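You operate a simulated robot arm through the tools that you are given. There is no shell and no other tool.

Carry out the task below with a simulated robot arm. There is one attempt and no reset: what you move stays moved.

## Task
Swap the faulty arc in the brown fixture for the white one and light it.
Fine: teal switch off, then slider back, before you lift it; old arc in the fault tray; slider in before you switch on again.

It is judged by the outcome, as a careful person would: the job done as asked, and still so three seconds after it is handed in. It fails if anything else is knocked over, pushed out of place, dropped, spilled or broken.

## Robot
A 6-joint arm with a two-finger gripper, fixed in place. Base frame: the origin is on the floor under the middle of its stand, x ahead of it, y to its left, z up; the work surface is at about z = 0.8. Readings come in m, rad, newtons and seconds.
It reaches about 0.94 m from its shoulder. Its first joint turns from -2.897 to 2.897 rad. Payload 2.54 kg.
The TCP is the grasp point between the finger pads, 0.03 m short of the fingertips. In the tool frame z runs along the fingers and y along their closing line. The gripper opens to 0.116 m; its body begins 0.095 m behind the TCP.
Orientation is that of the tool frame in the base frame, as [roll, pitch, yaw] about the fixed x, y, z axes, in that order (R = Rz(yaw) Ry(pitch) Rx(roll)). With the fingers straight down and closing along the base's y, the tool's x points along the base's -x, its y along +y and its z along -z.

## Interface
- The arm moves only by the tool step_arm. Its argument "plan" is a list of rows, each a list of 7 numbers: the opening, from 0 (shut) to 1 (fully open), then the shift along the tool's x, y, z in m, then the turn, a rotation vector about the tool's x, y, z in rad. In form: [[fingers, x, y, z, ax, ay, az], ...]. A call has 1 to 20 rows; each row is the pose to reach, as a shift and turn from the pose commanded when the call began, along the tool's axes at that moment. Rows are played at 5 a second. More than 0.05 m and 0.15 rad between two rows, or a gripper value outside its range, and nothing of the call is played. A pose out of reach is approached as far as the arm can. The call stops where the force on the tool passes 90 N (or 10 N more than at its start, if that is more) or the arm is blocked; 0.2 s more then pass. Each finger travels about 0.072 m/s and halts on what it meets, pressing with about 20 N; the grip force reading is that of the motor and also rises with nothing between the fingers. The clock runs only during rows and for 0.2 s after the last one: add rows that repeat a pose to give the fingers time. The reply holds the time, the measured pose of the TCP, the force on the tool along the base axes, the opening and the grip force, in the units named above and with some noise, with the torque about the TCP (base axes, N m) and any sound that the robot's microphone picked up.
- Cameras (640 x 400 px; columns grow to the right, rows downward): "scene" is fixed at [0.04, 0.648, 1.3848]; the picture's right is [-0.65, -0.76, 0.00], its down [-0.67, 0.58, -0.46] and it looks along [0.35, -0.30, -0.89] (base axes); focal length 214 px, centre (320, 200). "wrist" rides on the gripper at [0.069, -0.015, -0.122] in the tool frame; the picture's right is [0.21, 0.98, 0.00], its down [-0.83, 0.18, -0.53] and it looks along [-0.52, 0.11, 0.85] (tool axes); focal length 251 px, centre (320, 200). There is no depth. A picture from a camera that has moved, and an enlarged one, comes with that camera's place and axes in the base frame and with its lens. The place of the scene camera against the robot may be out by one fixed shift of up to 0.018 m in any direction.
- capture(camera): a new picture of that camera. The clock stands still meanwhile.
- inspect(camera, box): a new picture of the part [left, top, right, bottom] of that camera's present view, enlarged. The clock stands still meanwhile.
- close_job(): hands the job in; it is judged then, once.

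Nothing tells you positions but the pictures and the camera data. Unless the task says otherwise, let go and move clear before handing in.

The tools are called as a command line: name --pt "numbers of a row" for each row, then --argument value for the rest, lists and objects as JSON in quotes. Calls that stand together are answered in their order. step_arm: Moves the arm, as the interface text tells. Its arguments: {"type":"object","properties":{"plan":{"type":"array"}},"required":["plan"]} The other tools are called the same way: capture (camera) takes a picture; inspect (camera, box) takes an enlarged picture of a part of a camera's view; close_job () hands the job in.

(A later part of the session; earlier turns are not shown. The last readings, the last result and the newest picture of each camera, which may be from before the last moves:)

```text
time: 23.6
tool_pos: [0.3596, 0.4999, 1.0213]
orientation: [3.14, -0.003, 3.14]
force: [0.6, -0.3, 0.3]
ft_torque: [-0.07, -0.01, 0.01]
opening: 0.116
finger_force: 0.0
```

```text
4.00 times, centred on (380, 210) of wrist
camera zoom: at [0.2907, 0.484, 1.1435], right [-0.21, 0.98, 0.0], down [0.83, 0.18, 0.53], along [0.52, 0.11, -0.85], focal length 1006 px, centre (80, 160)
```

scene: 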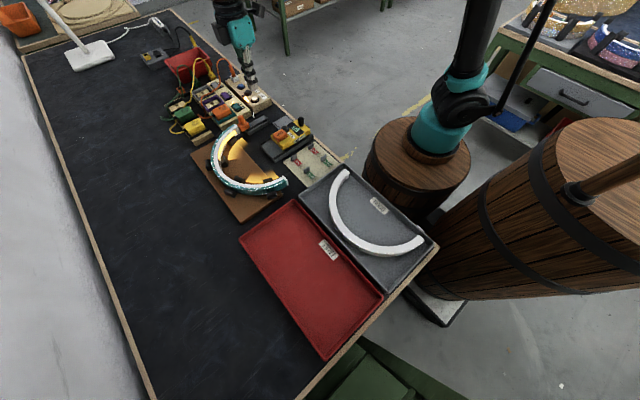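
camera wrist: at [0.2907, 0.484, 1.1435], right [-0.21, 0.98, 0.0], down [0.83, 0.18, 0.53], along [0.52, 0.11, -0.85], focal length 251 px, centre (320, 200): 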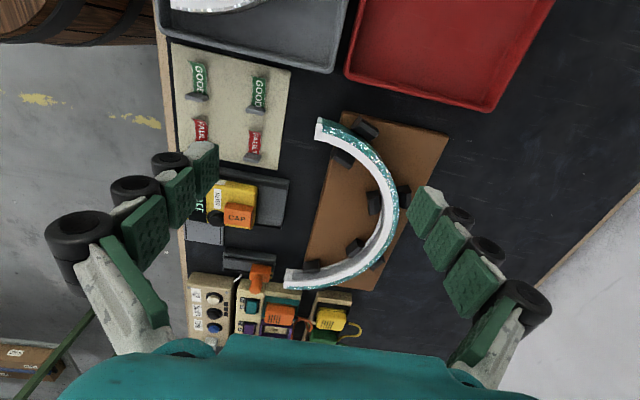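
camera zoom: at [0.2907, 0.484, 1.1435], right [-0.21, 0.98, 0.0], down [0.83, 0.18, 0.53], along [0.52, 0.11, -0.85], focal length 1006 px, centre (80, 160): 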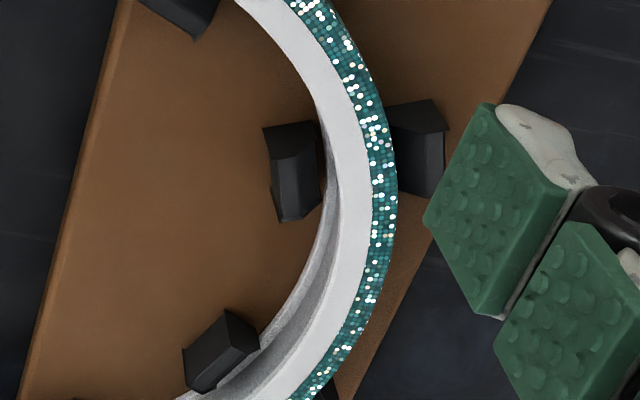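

I'd like to know the arc's cross-section before gripping it, so I'll zoom in on its ends.

inspect --camera "wrist" --box '[300, 105, 360, 155]'

inspect --camera "wrist" --box '[270, 250, 330, 300]'

inspect --camera "scene" --box '[200, 130, 300, 200]'

inspect --camera "scene" --box '[300, 150, 450, 290]'

```text
8.00 times, centred on (330, 130) of wrist
camera zoom: at [0.2907, 0.484, 1.1435], right [-0.21, 0.98, 0.0], down [0.83, 0.18, 0.53], along [0.52, 0.11, -0.85], focal length 2012 px, centre (240, 760)
```

zoom: 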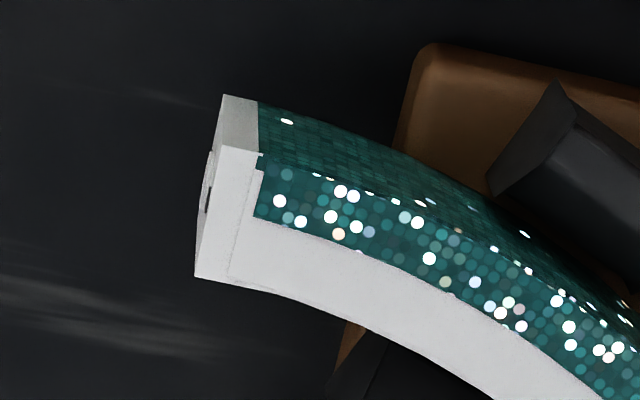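

```text
8.00 times, centred on (300, 275) of wrist
camera zoom: at [0.2907, 0.484, 1.1435], right [-0.21, 0.98, 0.0], down [0.83, 0.18, 0.53], along [0.52, 0.11, -0.85], focal length 2012 px, centre (480, -400)
```

zoom: 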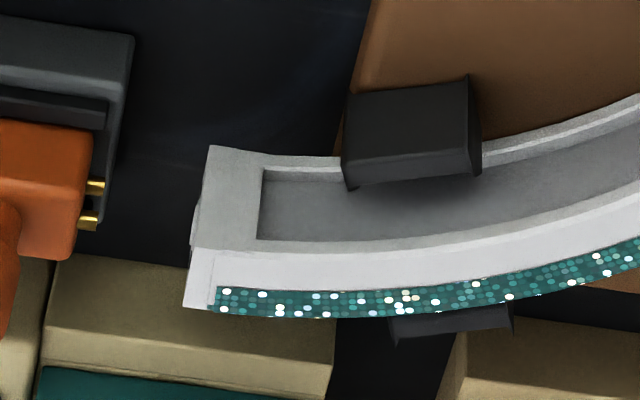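

```text
5.71 times, centred on (250, 165) of scene
camera zoom: at [0.04, 0.648, 1.3848], right [-0.65, -0.76, 0.0], down [-0.67, 0.58, -0.46], along [0.35, -0.3, -0.89], focal length 1226 px, centre (720, 400)
```

zoom: 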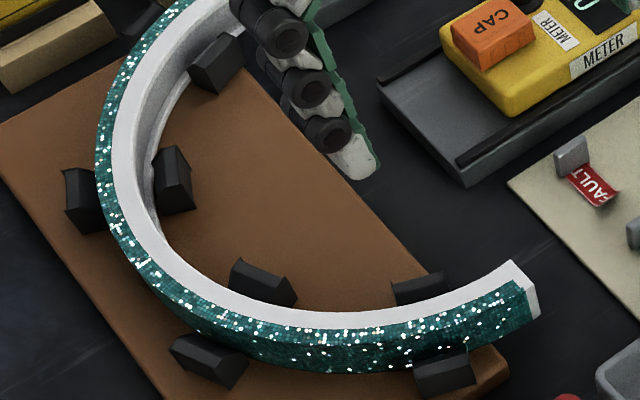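

```text
2.86 times, centred on (375, 220) of scene
camera zoom: at [0.04, 0.648, 1.3848], right [-0.65, -0.76, 0.0], down [-0.67, 0.58, -0.46], along [0.35, -0.3, -0.89], focal length 613 px, centre (163, 143)
```

zoom: 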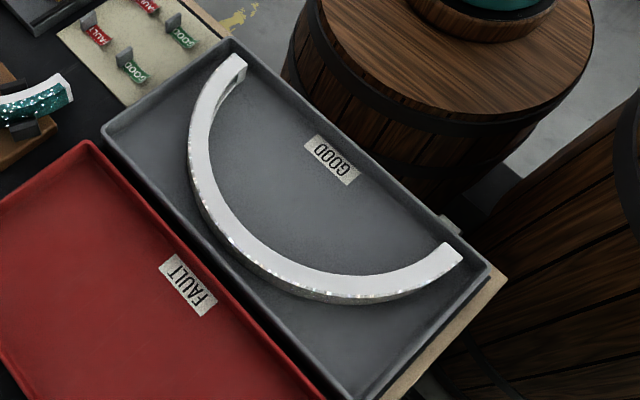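

The arc is a rectangular-section half ring: centre about (0.5225, 0.497), outer radius 0.1515, 20 mm wide, top at z≈0.842. Clips sit at about ±25° and ±65°, so the apex at (0.5225, 0.6385) is free to grip. I'll hover over it.

step_arm --pt "0.9 -0.027 0.023 0.005 0 0 0" --pt "0.8 -0.054 0.046 0.012 0 0 0" --pt "0.7 -0.081 0.069 0.024 0 0 0" --pt "0.6 -0.108 0.092 0.04 0 0 0" --pt "0.5 -0.135 0.115 0.06 0 0 0" --pt "0.5 -0.1625 0.138 0.08 0 0 0" --pt "0.5 -0.1625 0.138 0.08 0 0 0"

capture --camera "wrist"

inspect --camera "scene" --box '[170, 110, 310, 220]'

```text
time: 25.2
tool_pos: [0.525, 0.6364, 0.9413]
orientation: [3.139, -0.002, -3.141]
force: [-1.0, -0.7, -0.3]
ft_torque: [0.05, 0.01, 0.02]
opening: 0.0579
finger_force: 0.0
```

```text
taken
camera wrist: at [0.4544, 0.6214, 1.0624], right [-0.21, 0.98, 0.0], down [0.83, 0.18, 0.53], along [0.52, 0.11, -0.85], focal length 251 px, centre (320, 200)
```

wrist: 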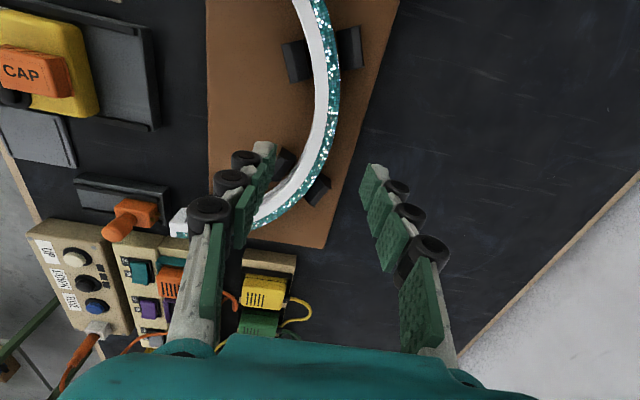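

```text
3.64 times, centred on (240, 165) of scene
camera zoom: at [0.04, 0.648, 1.3848], right [-0.65, -0.76, 0.0], down [-0.67, 0.58, -0.46], along [0.35, -0.3, -0.89], focal length 780 px, centre (611, 327)
```

zoom: 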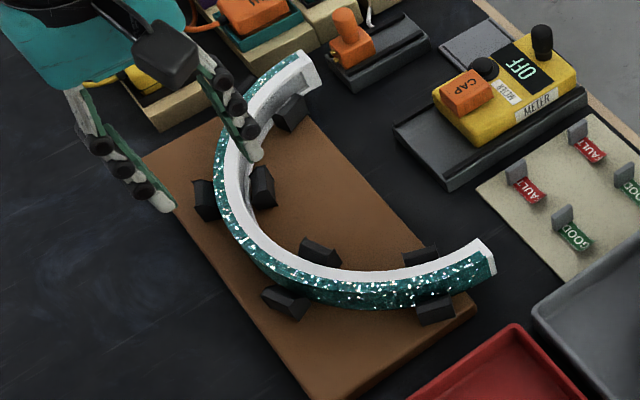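

The pads straddle the ring and lie between the clips. I'll lower until the tips are about 7 mm above the board.

step_arm --pt "0.5 0 0 0.025 0 0 0" --pt "0.5 0 0 0.05 0 0 0" --pt "0.5 0 0 0.07 0 0 0" --pt "0.5 0 0 0.085 0 0 0" --pt "0.5 0 0 0.093 0 0 0" --pt "0.5 0 0 0.093 0 0 0"

capture --camera "wrist"

inspect --camera "scene" --box '[170, 110, 310, 220]'

```text
time: 26.6
tool_pos: [0.5237, 0.6383, 0.8486]
orientation: [3.141, -0.002, -3.141]
force: [-0.1, -0.2, -0.3]
ft_torque: [-0.01, 0.02, -0.02]
opening: 0.0579
finger_force: 0.0
```

```text
taken
camera wrist: at [0.4535, 0.622, 0.9692], right [-0.21, 0.98, 0.0], down [0.83, 0.18, 0.53], along [0.52, 0.11, -0.85], focal length 251 px, centre (320, 200)
```

wrist: 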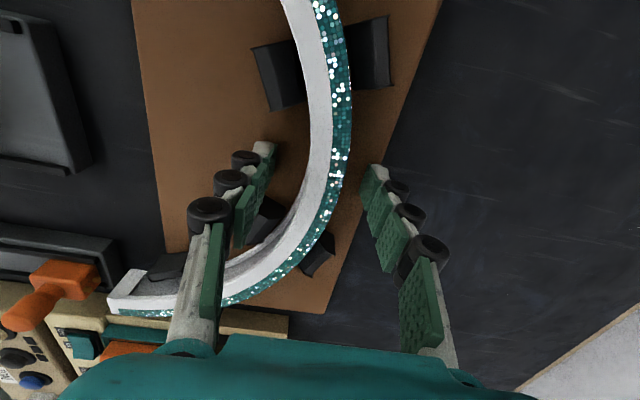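

```text
3.64 times, centred on (240, 165) of scene
camera zoom: at [0.04, 0.648, 1.3848], right [-0.65, -0.76, 0.0], down [-0.67, 0.58, -0.46], along [0.35, -0.3, -0.89], focal length 780 px, centre (611, 327)
```

zoom: 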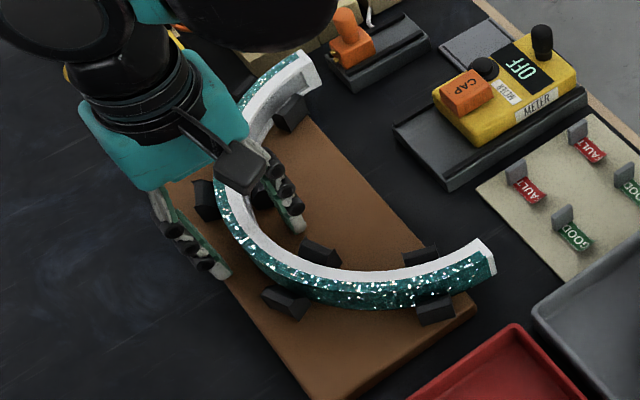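

The fingers straddle the apex properly. I'll record a detailed reference view of where the arc lies relative to the gripper, which I can match later with the new arc, then close.

inspect --camera "wrist" --box '[90, 230, 250, 330]'

inspect --camera "wrist" --box '[240, 0, 400, 100]'

step_arm --pt "0.3 0 0 0 0 0 0" --pt "0.15 0 0 0 0 0 0" --pt "0.0 0 0 0 0 0 0" --pt "0.0 0 0 0 0 0 0"

capture --camera "wrist"

```text
4.00 times, centred on (170, 280) of wrist
camera zoom: at [0.4535, 0.622, 0.9692], right [-0.21, 0.98, 0.0], down [0.83, 0.18, 0.53], along [0.52, 0.11, -0.85], focal length 1006 px, centre (920, -120)
```

zoom: 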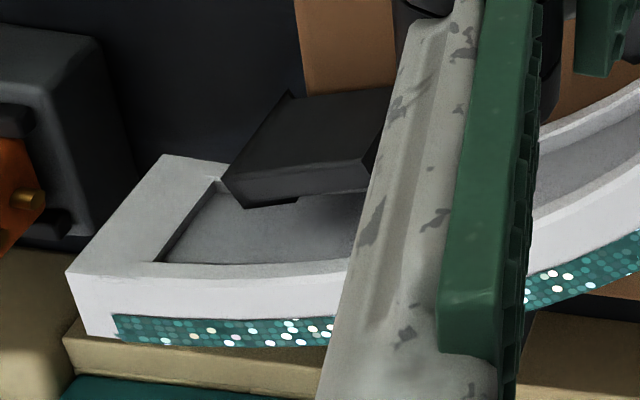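

```text
4.00 times, centred on (320, 50) of wrist
camera zoom: at [0.4535, 0.622, 0.9692], right [-0.21, 0.98, 0.0], down [0.83, 0.18, 0.53], along [0.52, 0.11, -0.85], focal length 1006 px, centre (320, 800)
```

zoom: 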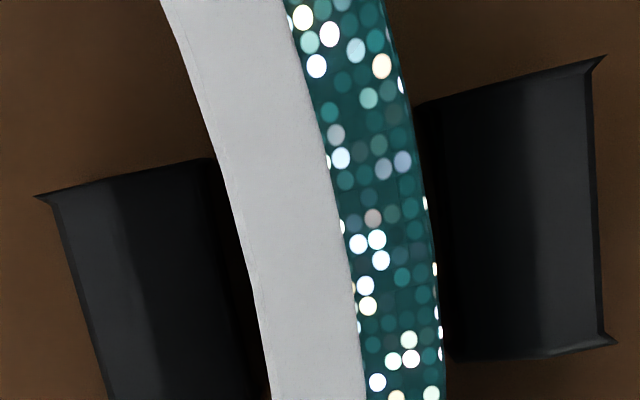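

```text
time: 27.6
tool_pos: [0.5234, 0.6381, 0.8476]
orientation: [3.141, -0.002, -3.141]
force: [0.7, 1.0, 0.4]
ft_torque: [0.03, -0.08, -0.04]
opening: 0.0207
finger_force: 19.9
```

```text
taken
camera wrist: at [0.4535, 0.6219, 0.9694], right [-0.21, 0.98, 0.0], down [0.83, 0.18, 0.53], along [0.52, 0.11, -0.85], focal length 251 px, centre (320, 200)
```

wrist: 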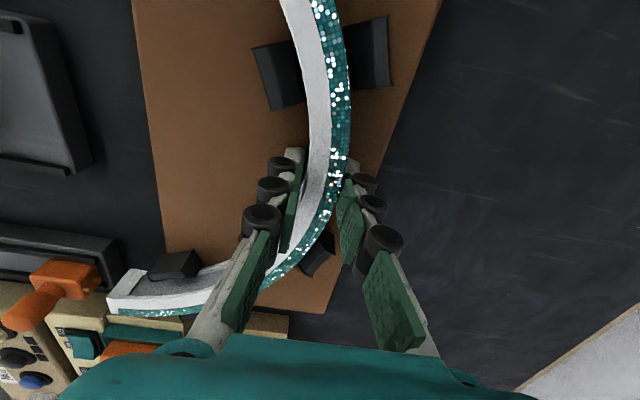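

The arc is gripped (opening 20.7 mm). I'll lift slowly and check that it comes out of the clips cleanly.

step_arm --pt "0 0 0 -0.004 0 0 0" --pt "0 0 0 -0.008 0 0 0" --pt "0 0 0 -0.014 0 0 0" --pt "0 0 0 -0.02 0 0 0"

inspect --camera "scene" --box '[170, 110, 310, 220]'

capture --camera "wrist"

```text
time: 28.6
tool_pos: [0.5217, 0.6386, 0.8676]
orientation: [3.141, -0.002, -3.14]
force: [-0.1, -0.4, -0.3]
ft_torque: [0.11, 0.0, -0.03]
opening: 0.0209
finger_force: 19.8
```

```text
3.64 times, centred on (240, 165) of scene
camera zoom: at [0.04, 0.648, 1.3848], right [-0.65, -0.76, 0.0], down [-0.67, 0.58, -0.46], along [0.35, -0.3, -0.89], focal length 780 px, centre (611, 327)
```

zoom: 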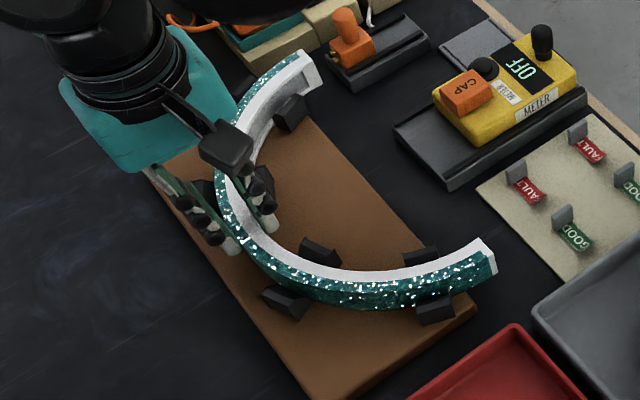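

```text
taken
camera wrist: at [0.4528, 0.622, 0.9896], right [-0.21, 0.98, 0.0], down [0.83, 0.18, 0.53], along [0.52, 0.11, -0.85], focal length 251 px, centre (320, 200)
```

wrist: 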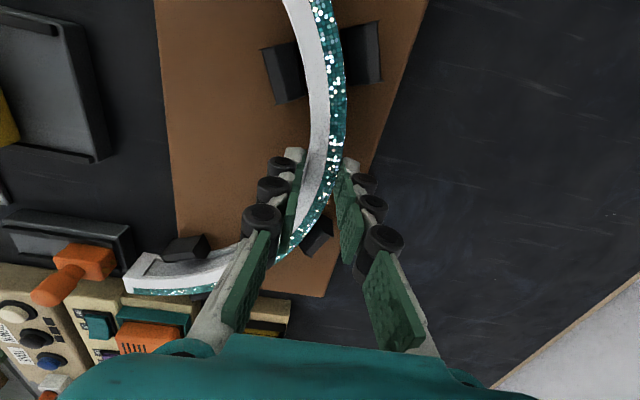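

The arc has not come up with the fingers: the board and arc look unchanged in the scene. I'll zoom in before doing anything else.

inspect --camera "wrist" --box '[240, 120, 400, 260]'

inspect --camera "scene" --box '[200, 130, 300, 200]'

inspect --camera "wrist" --box '[100, 220, 260, 320]'

```text
2.86 times, centred on (320, 190) of wrist
camera zoom: at [0.4528, 0.622, 0.9896], right [-0.21, 0.98, 0.0], down [0.83, 0.18, 0.53], along [0.52, 0.11, -0.85], focal length 718 px, centre (320, 229)
```

zoom: 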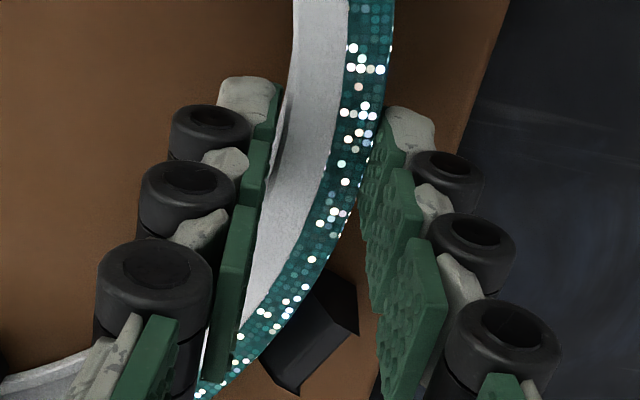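

```text
5.71 times, centred on (250, 165) of scene
camera zoom: at [0.04, 0.648, 1.3848], right [-0.65, -0.76, 0.0], down [-0.67, 0.58, -0.46], along [0.35, -0.3, -0.89], focal length 1226 px, centre (720, 400)
```

zoom: 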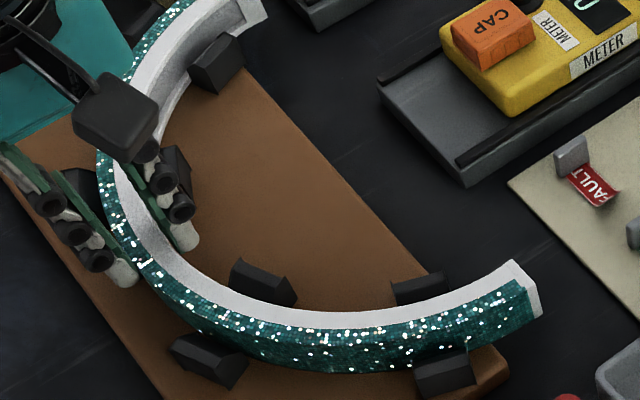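

```text
4.00 times, centred on (180, 270) of wrist
camera zoom: at [0.4528, 0.622, 0.9896], right [-0.21, 0.98, 0.0], down [0.83, 0.18, 0.53], along [0.52, 0.11, -0.85], focal length 1006 px, centre (880, -80)
```

zoom: 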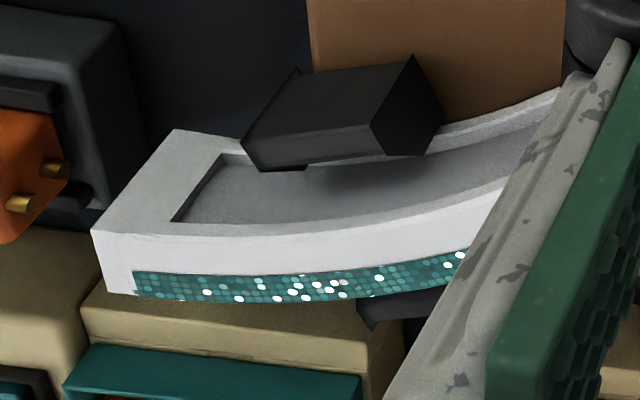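

The arc stayed put: the pads slid up its sides, so the clips seem to hold it more firmly than that grip. I'll open, go back down a little deeper, regrip, and lift in tiny steps while reading the force.

step_arm --pt "0.4 0 0 0 0 0 0" --pt "0.4 0 0 0 0 0 0" --pt "0.4 0 0 0.012 0 0 0" --pt "0.4 0 0 0.023 0 0 0" --pt "0.4 0 0 0.023 0 0 0" --pt "0 0 0 0.023 0 0 0" --pt "0 0 0 0.023 0 0 0" --pt "0 0 0 0.023 0 0 0" --pt "0 0 0 0.023 0 0 0"

step_arm --pt "0 0 0 -0.002 0 0 0"

step_arm --pt "0 0 0 -0.002 0 0 0"

```text
time: 30.6
tool_pos: [0.5211, 0.6363, 0.8486]
orientation: [3.139, 0.002, 3.14]
force: [3.7, -9.0, 69.2]
ft_torque: [-0.39, 0.26, -0.05]
opening: 0.0206
finger_force: 19.9
```

```text
time: 31.0
tool_pos: [0.5203, 0.6376, 0.8475]
orientation: [3.141, -0.001, 3.142]
force: [-2.9, -17.3, 33.2]
ft_torque: [-0.45, 0.03, 0.0]
opening: 0.0208
finger_force: 20.4
```

```text
time: 31.4
tool_pos: [0.5222, 0.6391, 0.8476]
orientation: [3.14, -0.002, -3.141]
force: [0.5, -0.9, 0.3]
ft_torque: [0.13, -0.04, 0.0]
opening: 0.0206
finger_force: 20.4
```

The fingertips were touching the board, which puts its top at about z≈0.818. Now I'm at zero load and gripping; I'll lift in 2 mm increments and watch the load.

step_arm --pt "0 0 0 -0.002 0 0 0"

step_arm --pt "0 0 0 -0.002 0 0 0"

step_arm --pt "0 0 0 -0.002 0 0 0"

capture --camera "wrist"

```text
time: 31.8
tool_pos: [0.5231, 0.6396, 0.85]
orientation: [3.139, -0.002, 3.141]
force: [0.1, 0.1, -2.4]
ft_torque: [0.1, 0.01, 0.0]
opening: 0.0209
finger_force: 20.4
```

```text
time: 32.2
tool_pos: [0.5229, 0.6381, 0.8525]
orientation: [3.142, -0.002, -3.141]
force: [-0.7, -0.3, -1.9]
ft_torque: [0.11, 0.01, 0.02]
opening: 0.0209
finger_force: 19.8
```

```text
time: 32.6
tool_pos: [0.5231, 0.6386, 0.8551]
orientation: [-3.141, -0.001, -3.141]
force: [0.0, 0.2, -1.8]
ft_torque: [0.1, 0.0, -0.02]
opening: 0.0209
finger_force: 19.4
```

```text
taken
camera wrist: at [0.4531, 0.6223, 0.9769], right [-0.21, 0.98, 0.0], down [0.83, 0.18, 0.53], along [0.52, 0.11, -0.85], focal length 251 px, centre (320, 200)
```

wrist: 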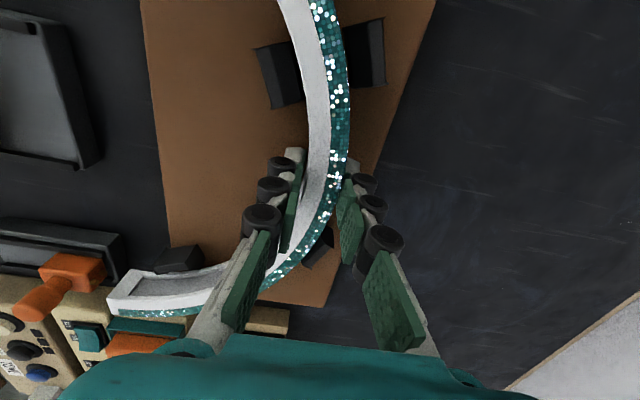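

Now the load reads about 2 N and the arc is following the fingers. I'll keep lifting slowly and check.

step_arm --pt "0 0 0 -0.002 0 0 0" --pt "0 0 0 -0.004 0 0 0" --pt "0 0 0 -0.006 0 0 0" --pt "0 0 0 -0.008 0 0 0" --pt "0 0 0 -0.01 0 0 0" --pt "0 0 0 -0.01 0 0 0"

capture --camera "wrist"

inspect --camera "scene" --box '[170, 110, 310, 220]'

```text
time: 34.0
tool_pos: [0.5228, 0.6394, 0.8662]
orientation: [3.141, -0.002, 3.141]
force: [0.4, 0.2, -1.7]
ft_torque: [0.06, 0.04, 0.0]
opening: 0.0207
finger_force: 19.5
```

```text
taken
camera wrist: at [0.4531, 0.6221, 0.9867], right [-0.21, 0.98, 0.0], down [0.83, 0.18, 0.53], along [0.52, 0.11, -0.85], focal length 251 px, centre (320, 200)
```

wrist: 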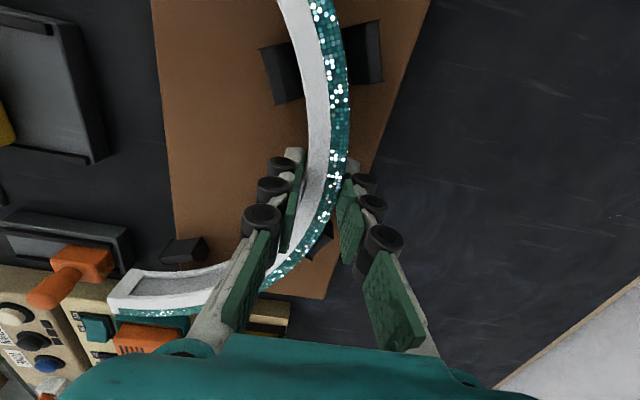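

```text
3.64 times, centred on (240, 165) of scene
camera zoom: at [0.04, 0.648, 1.3848], right [-0.65, -0.76, 0.0], down [-0.67, 0.58, -0.46], along [0.35, -0.3, -0.89], focal length 780 px, centre (611, 327)
```

zoom: 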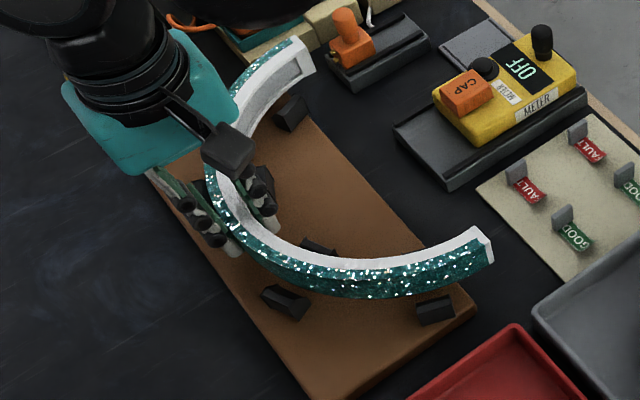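

The arc is out of the clips and hangs level. I'll raise it well clear and carry it smoothly above the red FAULT tray.

step_arm --pt "0 0 0 -0.015 0 0 0" --pt "0 0 0 -0.035 0 0 0" --pt "0 0 0 -0.055 0 0 0" --pt "0 0 0 -0.075 0 0 0" --pt "0 0 0 -0.095 0 0 0" --pt "0 0 0 -0.105 0 0 0" --pt "0 0 0 -0.105 0 0 0"

capture --camera "scene"

```text
time: 35.6
tool_pos: [0.524, 0.6388, 0.9703]
orientation: [-3.14, -0.002, -3.141]
force: [0.7, -0.2, -2.1]
ft_torque: [0.12, 0.02, 0.04]
opening: 0.0208
finger_force: 20.0
```

```text
taken
```

scene: 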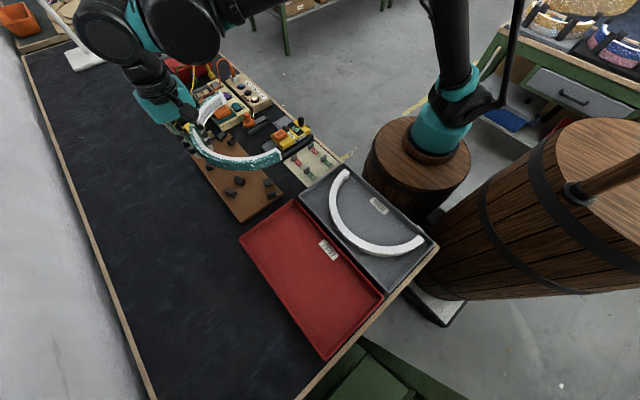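

The arc is held well clear. I'll note the empty fixture and then carry the arc over to the red tray.

inspect --camera "scene" --box '[170, 120, 310, 230]'

step_arm --pt "0 0.015 0.001 0 0 0 0" --pt "0 0.04 0.003 0 0 0 0" --pt "0 0.07 0.005 0 0 0 0" --pt "0 0.1 0.007 0 0 0 0" --pt "0 0.13 0.009 0 0 0 0" --pt "0 0.16 0.011 0 0 0 0" --pt "0 0.19 0.013 0 0 0 0" --pt "0 0.22 0.015 0 0 0 0" --pt "0 0.25 0.017 0 0 0 0" --pt "0 0.28 0.019 0 0 0 0" --pt "0 0.31 0.021 0 0 0 0" --pt "0 0.335 0.022 0 0 0 0" --pt "0 0.36 0.022 0 0 0 0" --pt "0 0.375 0.022 0 0 0 0" --pt "0 0.381 0.022 0 0 0 0" --pt "0 0.381 0.022 0 0 0 0"

capture --camera "wrist"

capture --camera "scene"

```text
3.64 times, centred on (240, 175) of scene
camera zoom: at [0.04, 0.648, 1.3848], right [-0.65, -0.76, 0.0], down [-0.67, 0.58, -0.46], along [0.35, -0.3, -0.89], focal length 780 px, centre (611, 291)
```

zoom: 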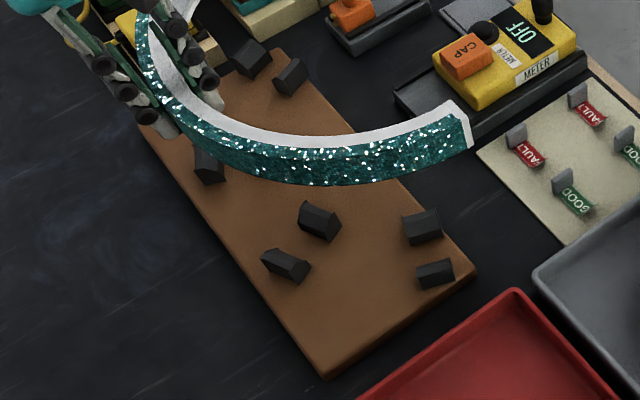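

```text
time: 39.0
tool_pos: [0.1412, 0.6618, 0.9712]
orientation: [-3.141, -0.001, 3.141]
force: [-0.3, 0.4, -1.3]
ft_torque: [0.09, 0.02, 0.05]
opening: 0.0207
finger_force: 20.1
```

```text
taken
camera wrist: at [0.0719, 0.6446, 1.0924], right [-0.21, 0.98, 0.0], down [0.83, 0.18, 0.53], along [0.52, 0.11, -0.85], focal length 251 px, centre (320, 200)
```

wrist: 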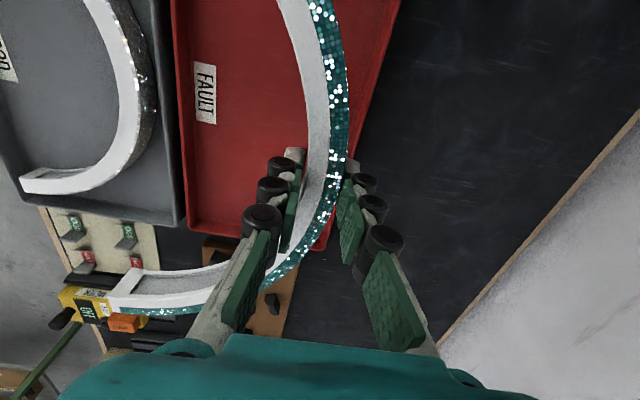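

```text
taken
```

scene: 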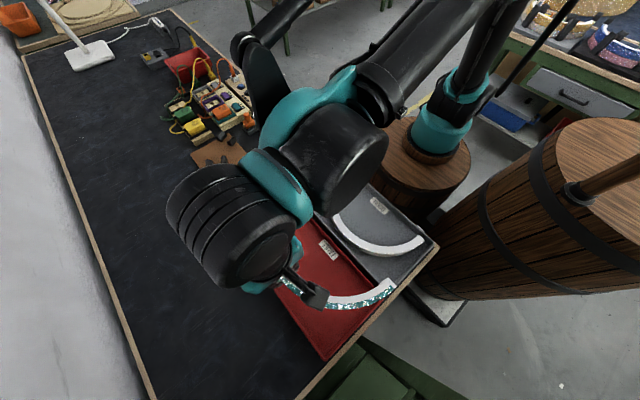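

I'm hovering over the red tray with the arc. I'll measure the tray walls from the wrist view.

inspect --camera "wrist" --box '[160, 0, 420, 160]'

inspect --camera "wrist" --box '[160, 140, 360, 280]'

```text
2.46 times, centred on (290, 80) of wrist
camera zoom: at [0.0719, 0.6446, 1.0924], right [-0.21, 0.98, 0.0], down [0.83, 0.18, 0.53], along [0.52, 0.11, -0.85], focal length 619 px, centre (394, 495)
```

zoom: 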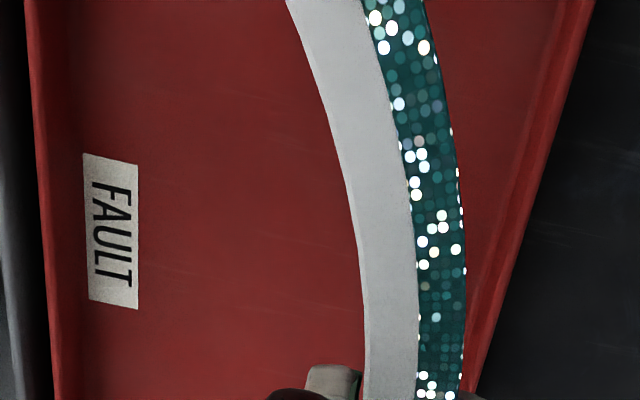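

```text
2.86 times, centred on (260, 210) of wrist
camera zoom: at [0.0719, 0.6446, 1.0924], right [-0.21, 0.98, 0.0], down [0.83, 0.18, 0.53], along [0.52, 0.11, -0.85], focal length 718 px, centre (491, 171)
```

zoom: 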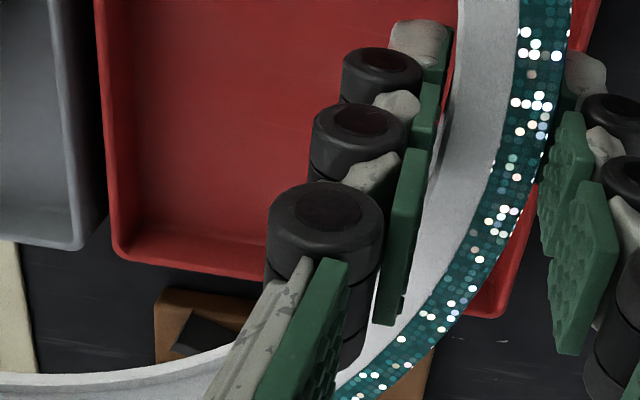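

The tray's walls are at about y 0.519–0.701 and x up to 0.314. I'll shift 9 mm in +y so the arc's ends clear the near wall and the outer finger clears the far wall, then lower to just above the floor.

step_arm --pt "0 0 0.0087 0 0 0 0" --pt "0 0 0.0087 0.02 0 0 0" --pt "0 0 0.0087 0.04 0 0 0" --pt "0 0 0.0087 0.06 0 0 0" --pt "0 0 0.0087 0.08 0 0 0" --pt "0 0 0.0087 0.095 0 0 0" --pt "0 0 0.0087 0.1 0 0 0" --pt "0 0 0.0087 0.1 0 0 0"

capture --camera "wrist"

inspect --camera "scene" --box '[220, 190, 440, 370]'

```text
time: 40.8
tool_pos: [0.1416, 0.6699, 0.8707]
orientation: [-3.141, -0.001, -3.142]
force: [0.6, 0.1, -2.2]
ft_torque: [0.11, -0.01, 0.01]
opening: 0.0208
finger_force: 19.6
```

```text
taken
camera wrist: at [0.0719, 0.6533, 0.992], right [-0.21, 0.98, 0.0], down [0.83, 0.18, 0.53], along [0.52, 0.11, -0.85], focal length 251 px, centre (320, 200)
```

wrist: 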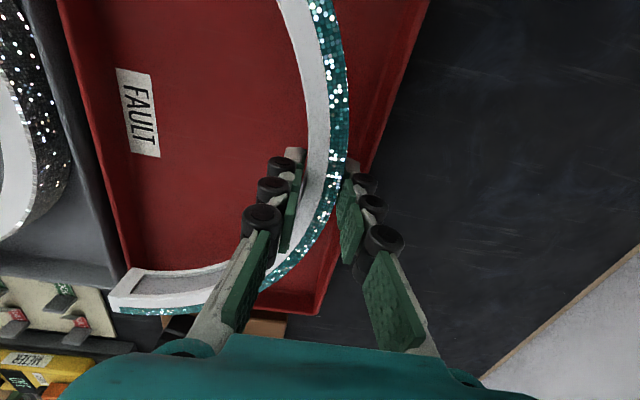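

```text
2.22 times, centred on (330, 280) of scene
camera zoom: at [0.04, 0.648, 1.3848], right [-0.65, -0.76, 0.0], down [-0.67, 0.58, -0.46], along [0.35, -0.3, -0.89], focal length 477 px, centre (298, 22)
```

zoom: 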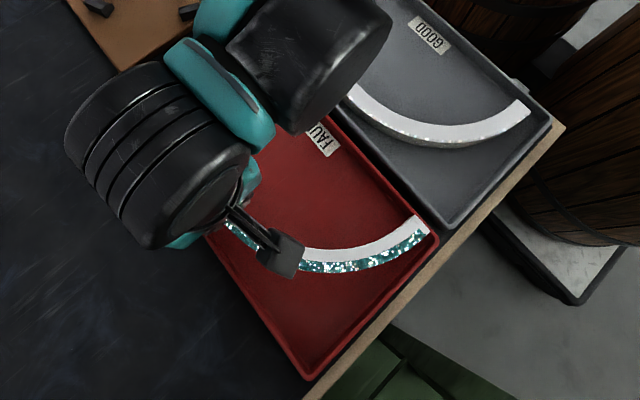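

inspect --camera "wrist" --box '[60, 200, 240, 330]'

inspect --camera "wrist" --box '[260, 60, 440, 330]'

inspect --camera "scene" --box '[300, 220, 400, 340]'

```text
3.08 times, centred on (150, 265) of wrist
camera zoom: at [0.0719, 0.6533, 0.992], right [-0.21, 0.98, 0.0], down [0.83, 0.18, 0.53], along [0.52, 0.11, -0.85], focal length 774 px, centre (843, 0)
```

zoom: 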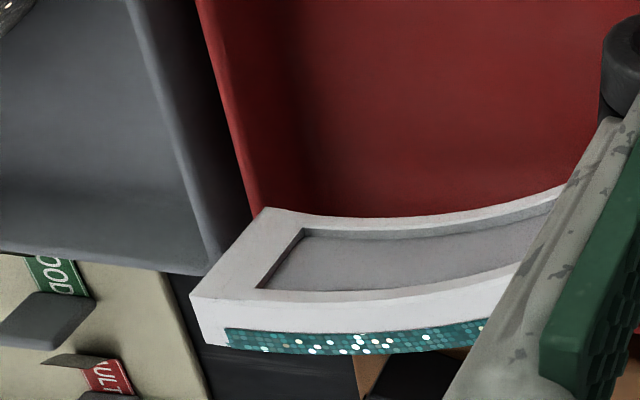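

```text
1.48 times, centred on (350, 195) of wrist
camera zoom: at [0.0719, 0.6533, 0.992], right [-0.21, 0.98, 0.0], down [0.83, 0.18, 0.53], along [0.52, 0.11, -0.85], focal length 372 px, centre (276, 207)
```

zoom: 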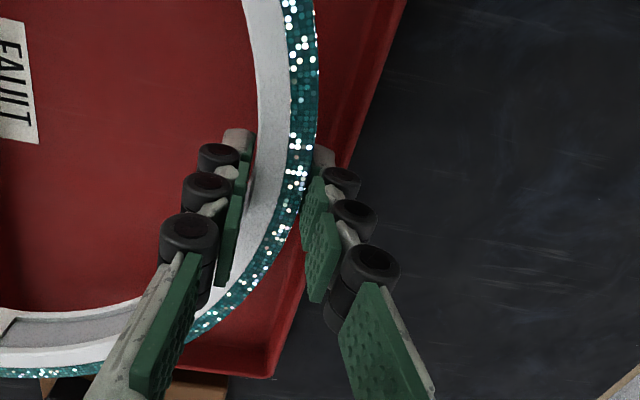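

```text
3.33 times, centred on (350, 280) of scene
camera zoom: at [0.04, 0.648, 1.3848], right [-0.65, -0.76, 0.0], down [-0.67, 0.58, -0.46], along [0.35, -0.3, -0.89], focal length 715 px, centre (220, -67)
```

zoom: 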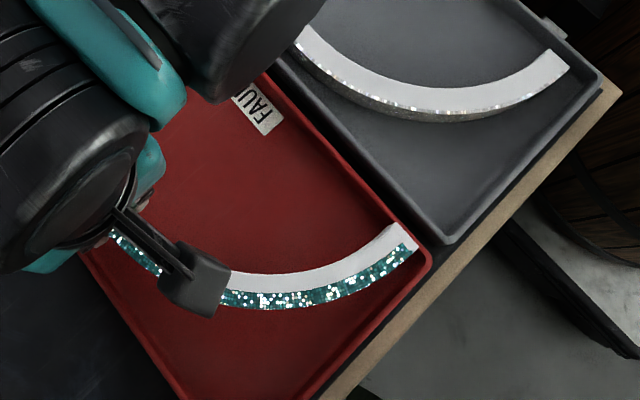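

The arc's ends sit about 6 mm inside the near wall and the outer finger has about 2 cm to the far wall. I'll continue down, the last stretch in small steps.

step_arm --pt "0 0 0 0.008 0 0 0" --pt "0 0 0 0.015 0 0 0" --pt "0 0 0 0.02 0 0 0" --pt "0 0 0 0.022 0 0 0"

step_arm --pt "0 0 0 0.002 0 0 0"

step_arm --pt "0 0 0 0.002 0 0 0"

```text
time: 41.8
tool_pos: [0.1407, 0.6696, 0.8497]
orientation: [-3.14, -0.001, -3.141]
force: [-0.7, 0.8, -1.8]
ft_torque: [0.09, 0.03, -0.01]
opening: 0.0207
finger_force: 19.6
```

```text
time: 42.2
tool_pos: [0.1407, 0.6691, 0.8469]
orientation: [3.141, -0.002, 3.141]
force: [0.4, 0.1, -1.7]
ft_torque: [0.1, 0.01, -0.04]
opening: 0.0209
finger_force: 20.1
```

```text
time: 42.6
tool_pos: [0.1411, 0.6697, 0.8447]
orientation: [3.141, -0.002, 3.141]
force: [-0.1, 1.1, -1.7]
ft_torque: [0.1, 0.01, 0.01]
opening: 0.0208
finger_force: 20.0
```

step_arm --pt "0 0 0 0.002 0 0 0"

step_arm --pt "0 0 0 0.0015 0 0 0"

step_arm --pt "0 0 0 0.0015 0 0 0"

```text
time: 43.0
tool_pos: [0.1425, 0.669, 0.842]
orientation: [3.14, -0.001, -3.14]
force: [0.3, -0.9, -2.0]
ft_torque: [0.07, -0.03, 0.03]
opening: 0.0209
finger_force: 20.3
```

```text
time: 43.4
tool_pos: [0.142, 0.6688, 0.8413]
orientation: [3.141, -0.002, 3.141]
force: [0.6, -0.5, -2.2]
ft_torque: [0.11, -0.01, 0.0]
opening: 0.0208
finger_force: 20.0
```

```text
time: 43.8
tool_pos: [0.142, 0.6688, 0.8387]
orientation: [-3.14, -0.001, -3.141]
force: [0.7, 0.3, -0.9]
ft_torque: [0.1, 0.02, -0.02]
opening: 0.0206
finger_force: 19.6
```

step_arm --pt "0 0 0 0.0015 0 0 0"

step_arm --pt "0 0 0 0.0015 0 0 0"

capture --camera "wrist"

```text
time: 44.2
tool_pos: [0.1432, 0.6685, 0.8389]
orientation: [3.141, -0.002, -3.141]
force: [-0.5, 0.3, -1.4]
ft_torque: [0.08, -0.02, -0.02]
opening: 0.0209
finger_force: 19.8
```

```text
time: 44.6
tool_pos: [0.141, 0.6694, 0.8371]
orientation: [3.141, -0.001, -3.141]
force: [0.5, 0.2, -0.3]
ft_torque: [-0.1, -0.17, 0.02]
opening: 0.0207
finger_force: 19.9
```

```text
taken
camera wrist: at [0.0722, 0.653, 0.9585], right [-0.21, 0.98, 0.0], down [0.83, 0.18, 0.53], along [0.52, 0.11, -0.85], focal length 251 px, centre (320, 200)
```

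wrist: 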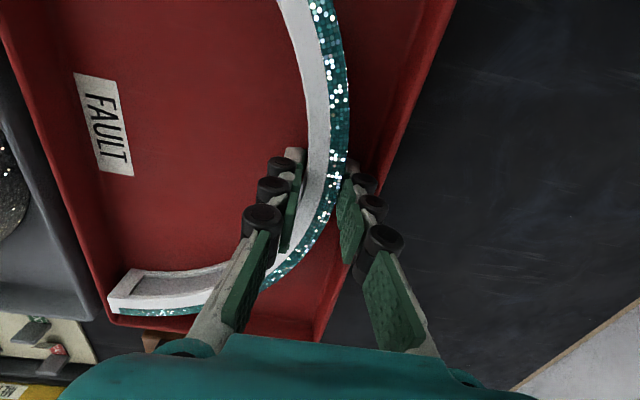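

inspect --camera "wrist" --box '[80, 230, 240, 350]'

inspect --camera "scene" --box '[300, 220, 400, 340]'

step_arm --pt "0 0 0 0.001 0 0 0"

```text
3.33 times, centred on (160, 290) of wrist
camera zoom: at [0.0722, 0.653, 0.9585], right [-0.21, 0.98, 0.0], down [0.83, 0.18, 0.53], along [0.52, 0.11, -0.85], focal length 838 px, centre (853, -100)
```

zoom: 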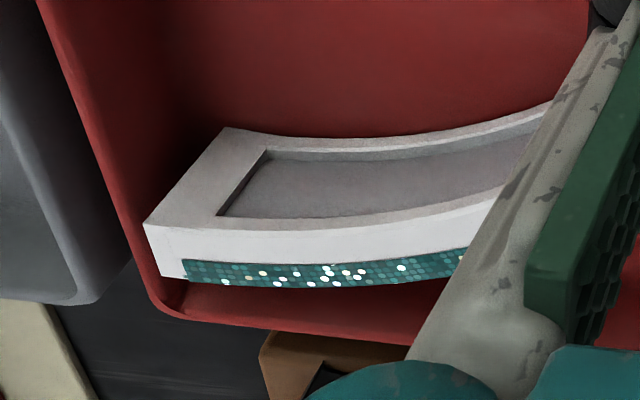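

```text
3.33 times, centred on (350, 280) of scene
camera zoom: at [0.04, 0.648, 1.3848], right [-0.65, -0.76, 0.0], down [-0.67, 0.58, -0.46], along [0.35, -0.3, -0.89], focal length 715 px, centre (220, -67)
```

zoom: 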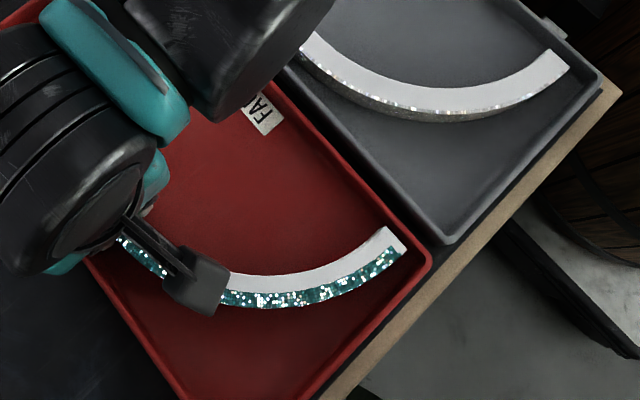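

```text
time: 45.0
tool_pos: [0.1425, 0.6693, 0.8362]
orientation: [-3.14, -0.001, 3.14]
force: [-0.5, -0.1, -0.8]
ft_torque: [-0.05, -0.03, -0.01]
opening: 0.0212
finger_force: 20.1
```

step_arm --pt "0 0 0 0.001 0 0 0"

step_arm --pt "0 0 0 0.001 0 0 0"

```text
time: 45.4
tool_pos: [0.1421, 0.6679, 0.8365]
orientation: [3.14, -0.001, 3.14]
force: [1.1, 2.5, 15.2]
ft_torque: [-0.04, 0.11, 0.03]
opening: 0.0207
finger_force: 20.2
```

```text
time: 45.8
tool_pos: [0.1428, 0.67, 0.8346]
orientation: [3.139, -0.002, -3.14]
force: [1.7, 8.2, 43.9]
ft_torque: [0.01, 0.07, -0.05]
opening: 0.0205
finger_force: 20.8
```

The arc is on the tray floor. I'll take off the pressure, open just a couple of millimetres, and lift straight out.

step_arm --pt "0 0 0 -0.002 0 0 0" --pt "0 0 0 -0.002 0 0 0" --pt "0.1 0 0 -0.002 0 0 0" --pt "0.2155 0 0 -0.002 0 0 0" --pt "0.2155 0 0 -0.002 0 0 0" --pt "0.2155 0 0 -0.002 0 0 0"

capture --camera "wrist"

```text
time: 47.2
tool_pos: [0.1417, 0.6687, 0.8351]
orientation: [-3.141, -0.002, -3.141]
force: [1.3, -0.3, 3.7]
ft_torque: [-0.01, -0.06, 0.02]
opening: 0.0243
finger_force: 0.0
```

```text
taken
camera wrist: at [0.0721, 0.6529, 0.9571], right [-0.21, 0.98, 0.0], down [0.83, 0.18, 0.53], along [0.52, 0.11, -0.85], focal length 251 px, centre (320, 200)
```

wrist: 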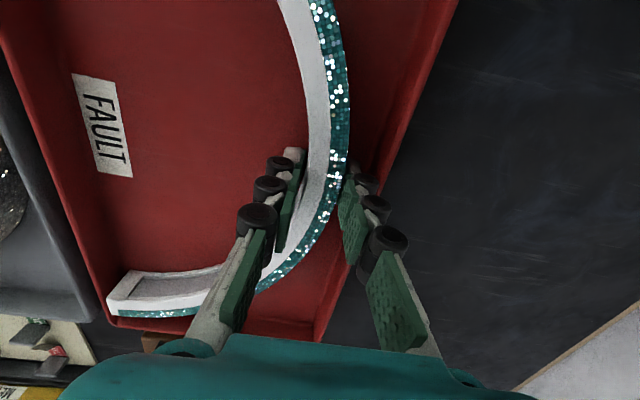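

step_arm --pt "0.2155 0 0 -0.003 0 0 0" --pt "0.2155 0 0 -0.007 0 0 0" --pt "0.2155 0 0 -0.012 0 0 0" --pt "0.2155 0 0 -0.012 0 0 0"

capture --camera "wrist"

```text
time: 48.2
tool_pos: [0.1418, 0.6692, 0.8474]
orientation: [-3.141, -0.002, 3.141]
force: [-0.5, -0.5, -0.8]
ft_torque: [0.01, 0.03, 0.0]
opening: 0.025
finger_force: 0.2
```

```text
taken
camera wrist: at [0.0719, 0.6531, 0.9692], right [-0.21, 0.98, 0.0], down [0.83, 0.18, 0.53], along [0.52, 0.11, -0.85], focal length 251 px, centre (320, 200)
```

wrist: 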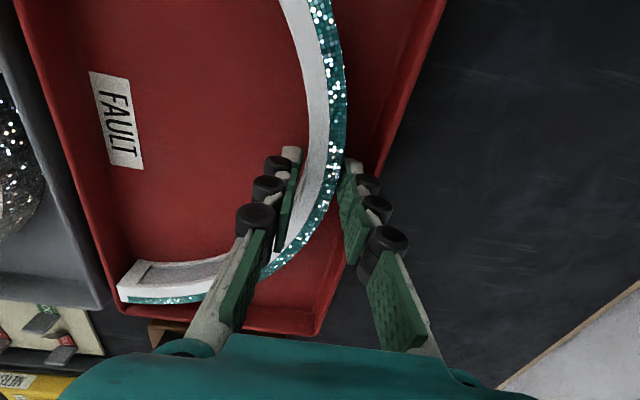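

The old arc lies in the fault tray and stays there. I'll rise clear and move to a viewpoint over the GOOD tray to measure the white arc.

step_arm --pt "0.2155 0 0 -0.03 0 0 0" --pt "0.2155 0 0 -0.07 0 0 0" --pt "0.3 0 0 -0.11 0 0 0" --pt "0.5 0.005 -0.02 -0.14 0 0 0" --pt "0.7 0.02 -0.06 -0.15 0 0 0" --pt "0.9 0.04 -0.1 -0.1535 0 0 0" --pt "1 0.06 -0.14 -0.1535 0 0 0" --pt "1 0.08 -0.18 -0.1535 0 0 0" --pt "1 0.1 -0.22 -0.1535 0 0 0" --pt "1 0.1115 -0.2395 -0.1535 0 0 0" --pt "1 0.1115 -0.2395 -0.1535 0 0 0"

capture --camera "wrist"

capture --camera "scene"

```text
time: 50.6
tool_pos: [0.0294, 0.4277, 1.0]
orientation: [3.141, -0.002, 3.139]
force: [-0.1, 0.5, 0.4]
ft_torque: [-0.01, 0.0, 0.01]
opening: 0.1157
finger_force: 0.0
```

```text
taken
camera wrist: at [-0.0396, 0.4117, 1.122], right [-0.21, 0.98, 0.0], down [0.83, 0.18, 0.53], along [0.52, 0.11, -0.85], focal length 251 px, centre (320, 200)
```

wrist: 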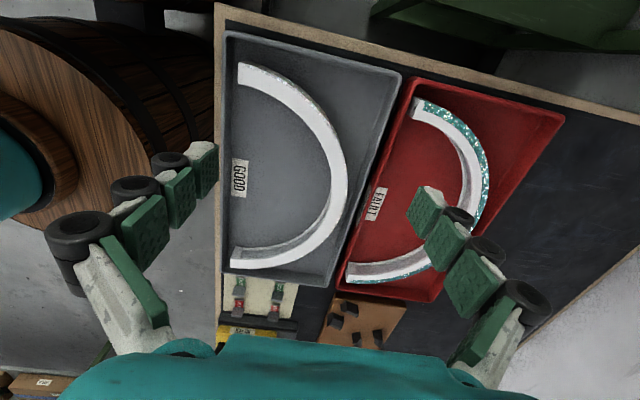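

```text
taken
```

scene: 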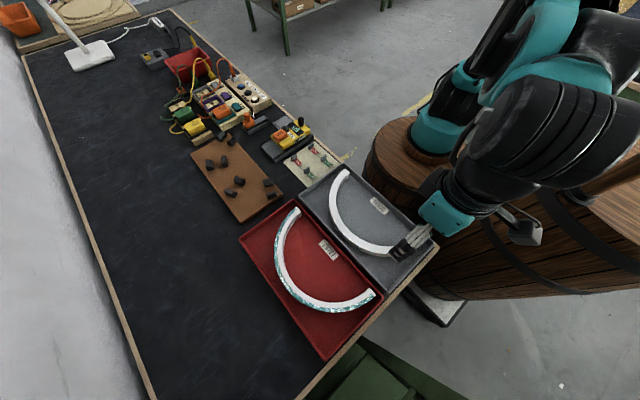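

The old teal arc is in the red tray, and I have a clear view of the white arc in the GOOD tray. I'll enlarge it for measurement.

inspect --camera "wrist" --box '[210, 30, 420, 290]'

inspect --camera "wrist" --box '[220, 220, 320, 290]'

inspect --camera "wrist" --box '[220, 40, 320, 110]'

inspect --camera "wrist" --box '[290, 110, 400, 230]'

```text
1.54 times, centred on (315, 160) of wrist
camera zoom: at [-0.0396, 0.4117, 1.122], right [-0.21, 0.98, 0.0], down [0.83, 0.18, 0.53], along [0.52, 0.11, -0.85], focal length 387 px, centre (328, 262)
```

zoom: 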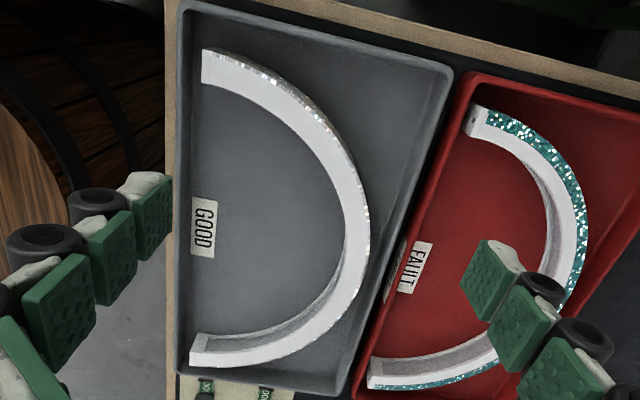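

```text
5.71 times, centred on (270, 255) of wrist
camera zoom: at [-0.0396, 0.4117, 1.122], right [-0.21, 0.98, 0.0], down [0.83, 0.18, 0.53], along [0.52, 0.11, -0.85], focal length 1437 px, centre (606, -114)
```

zoom: 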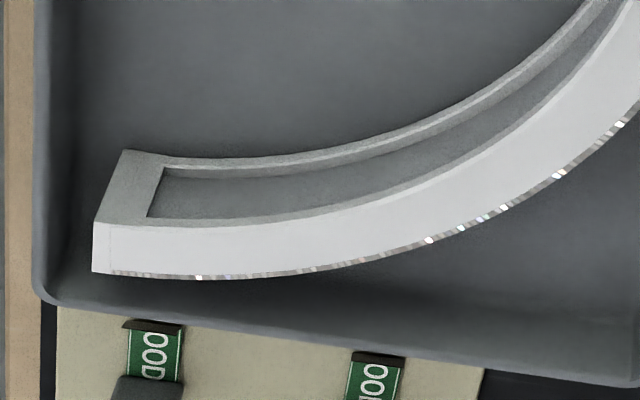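

```text
5.71 times, centred on (270, 75) of wrist
camera zoom: at [-0.0396, 0.4117, 1.122], right [-0.21, 0.98, 0.0], down [0.83, 0.18, 0.53], along [0.52, 0.11, -0.85], focal length 1437 px, centre (606, 914)
```

zoom: 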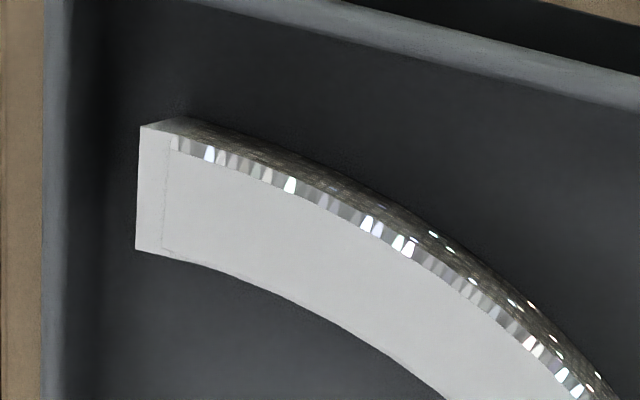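

```text
3.33 times, centred on (345, 170) of wrist
camera zoom: at [-0.0396, 0.4117, 1.122], right [-0.21, 0.98, 0.0], down [0.83, 0.18, 0.53], along [0.52, 0.11, -0.85], focal length 838 px, centre (237, 300)
```

zoom: 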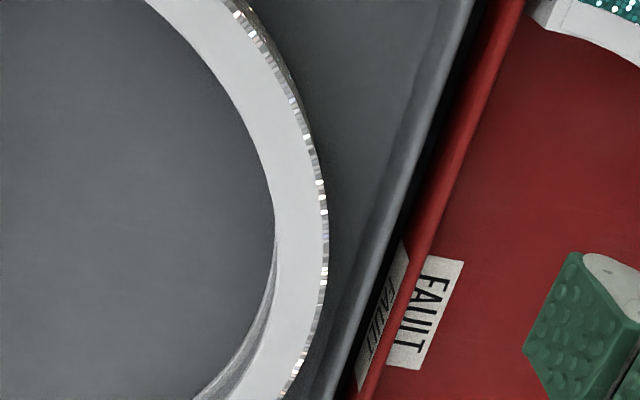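

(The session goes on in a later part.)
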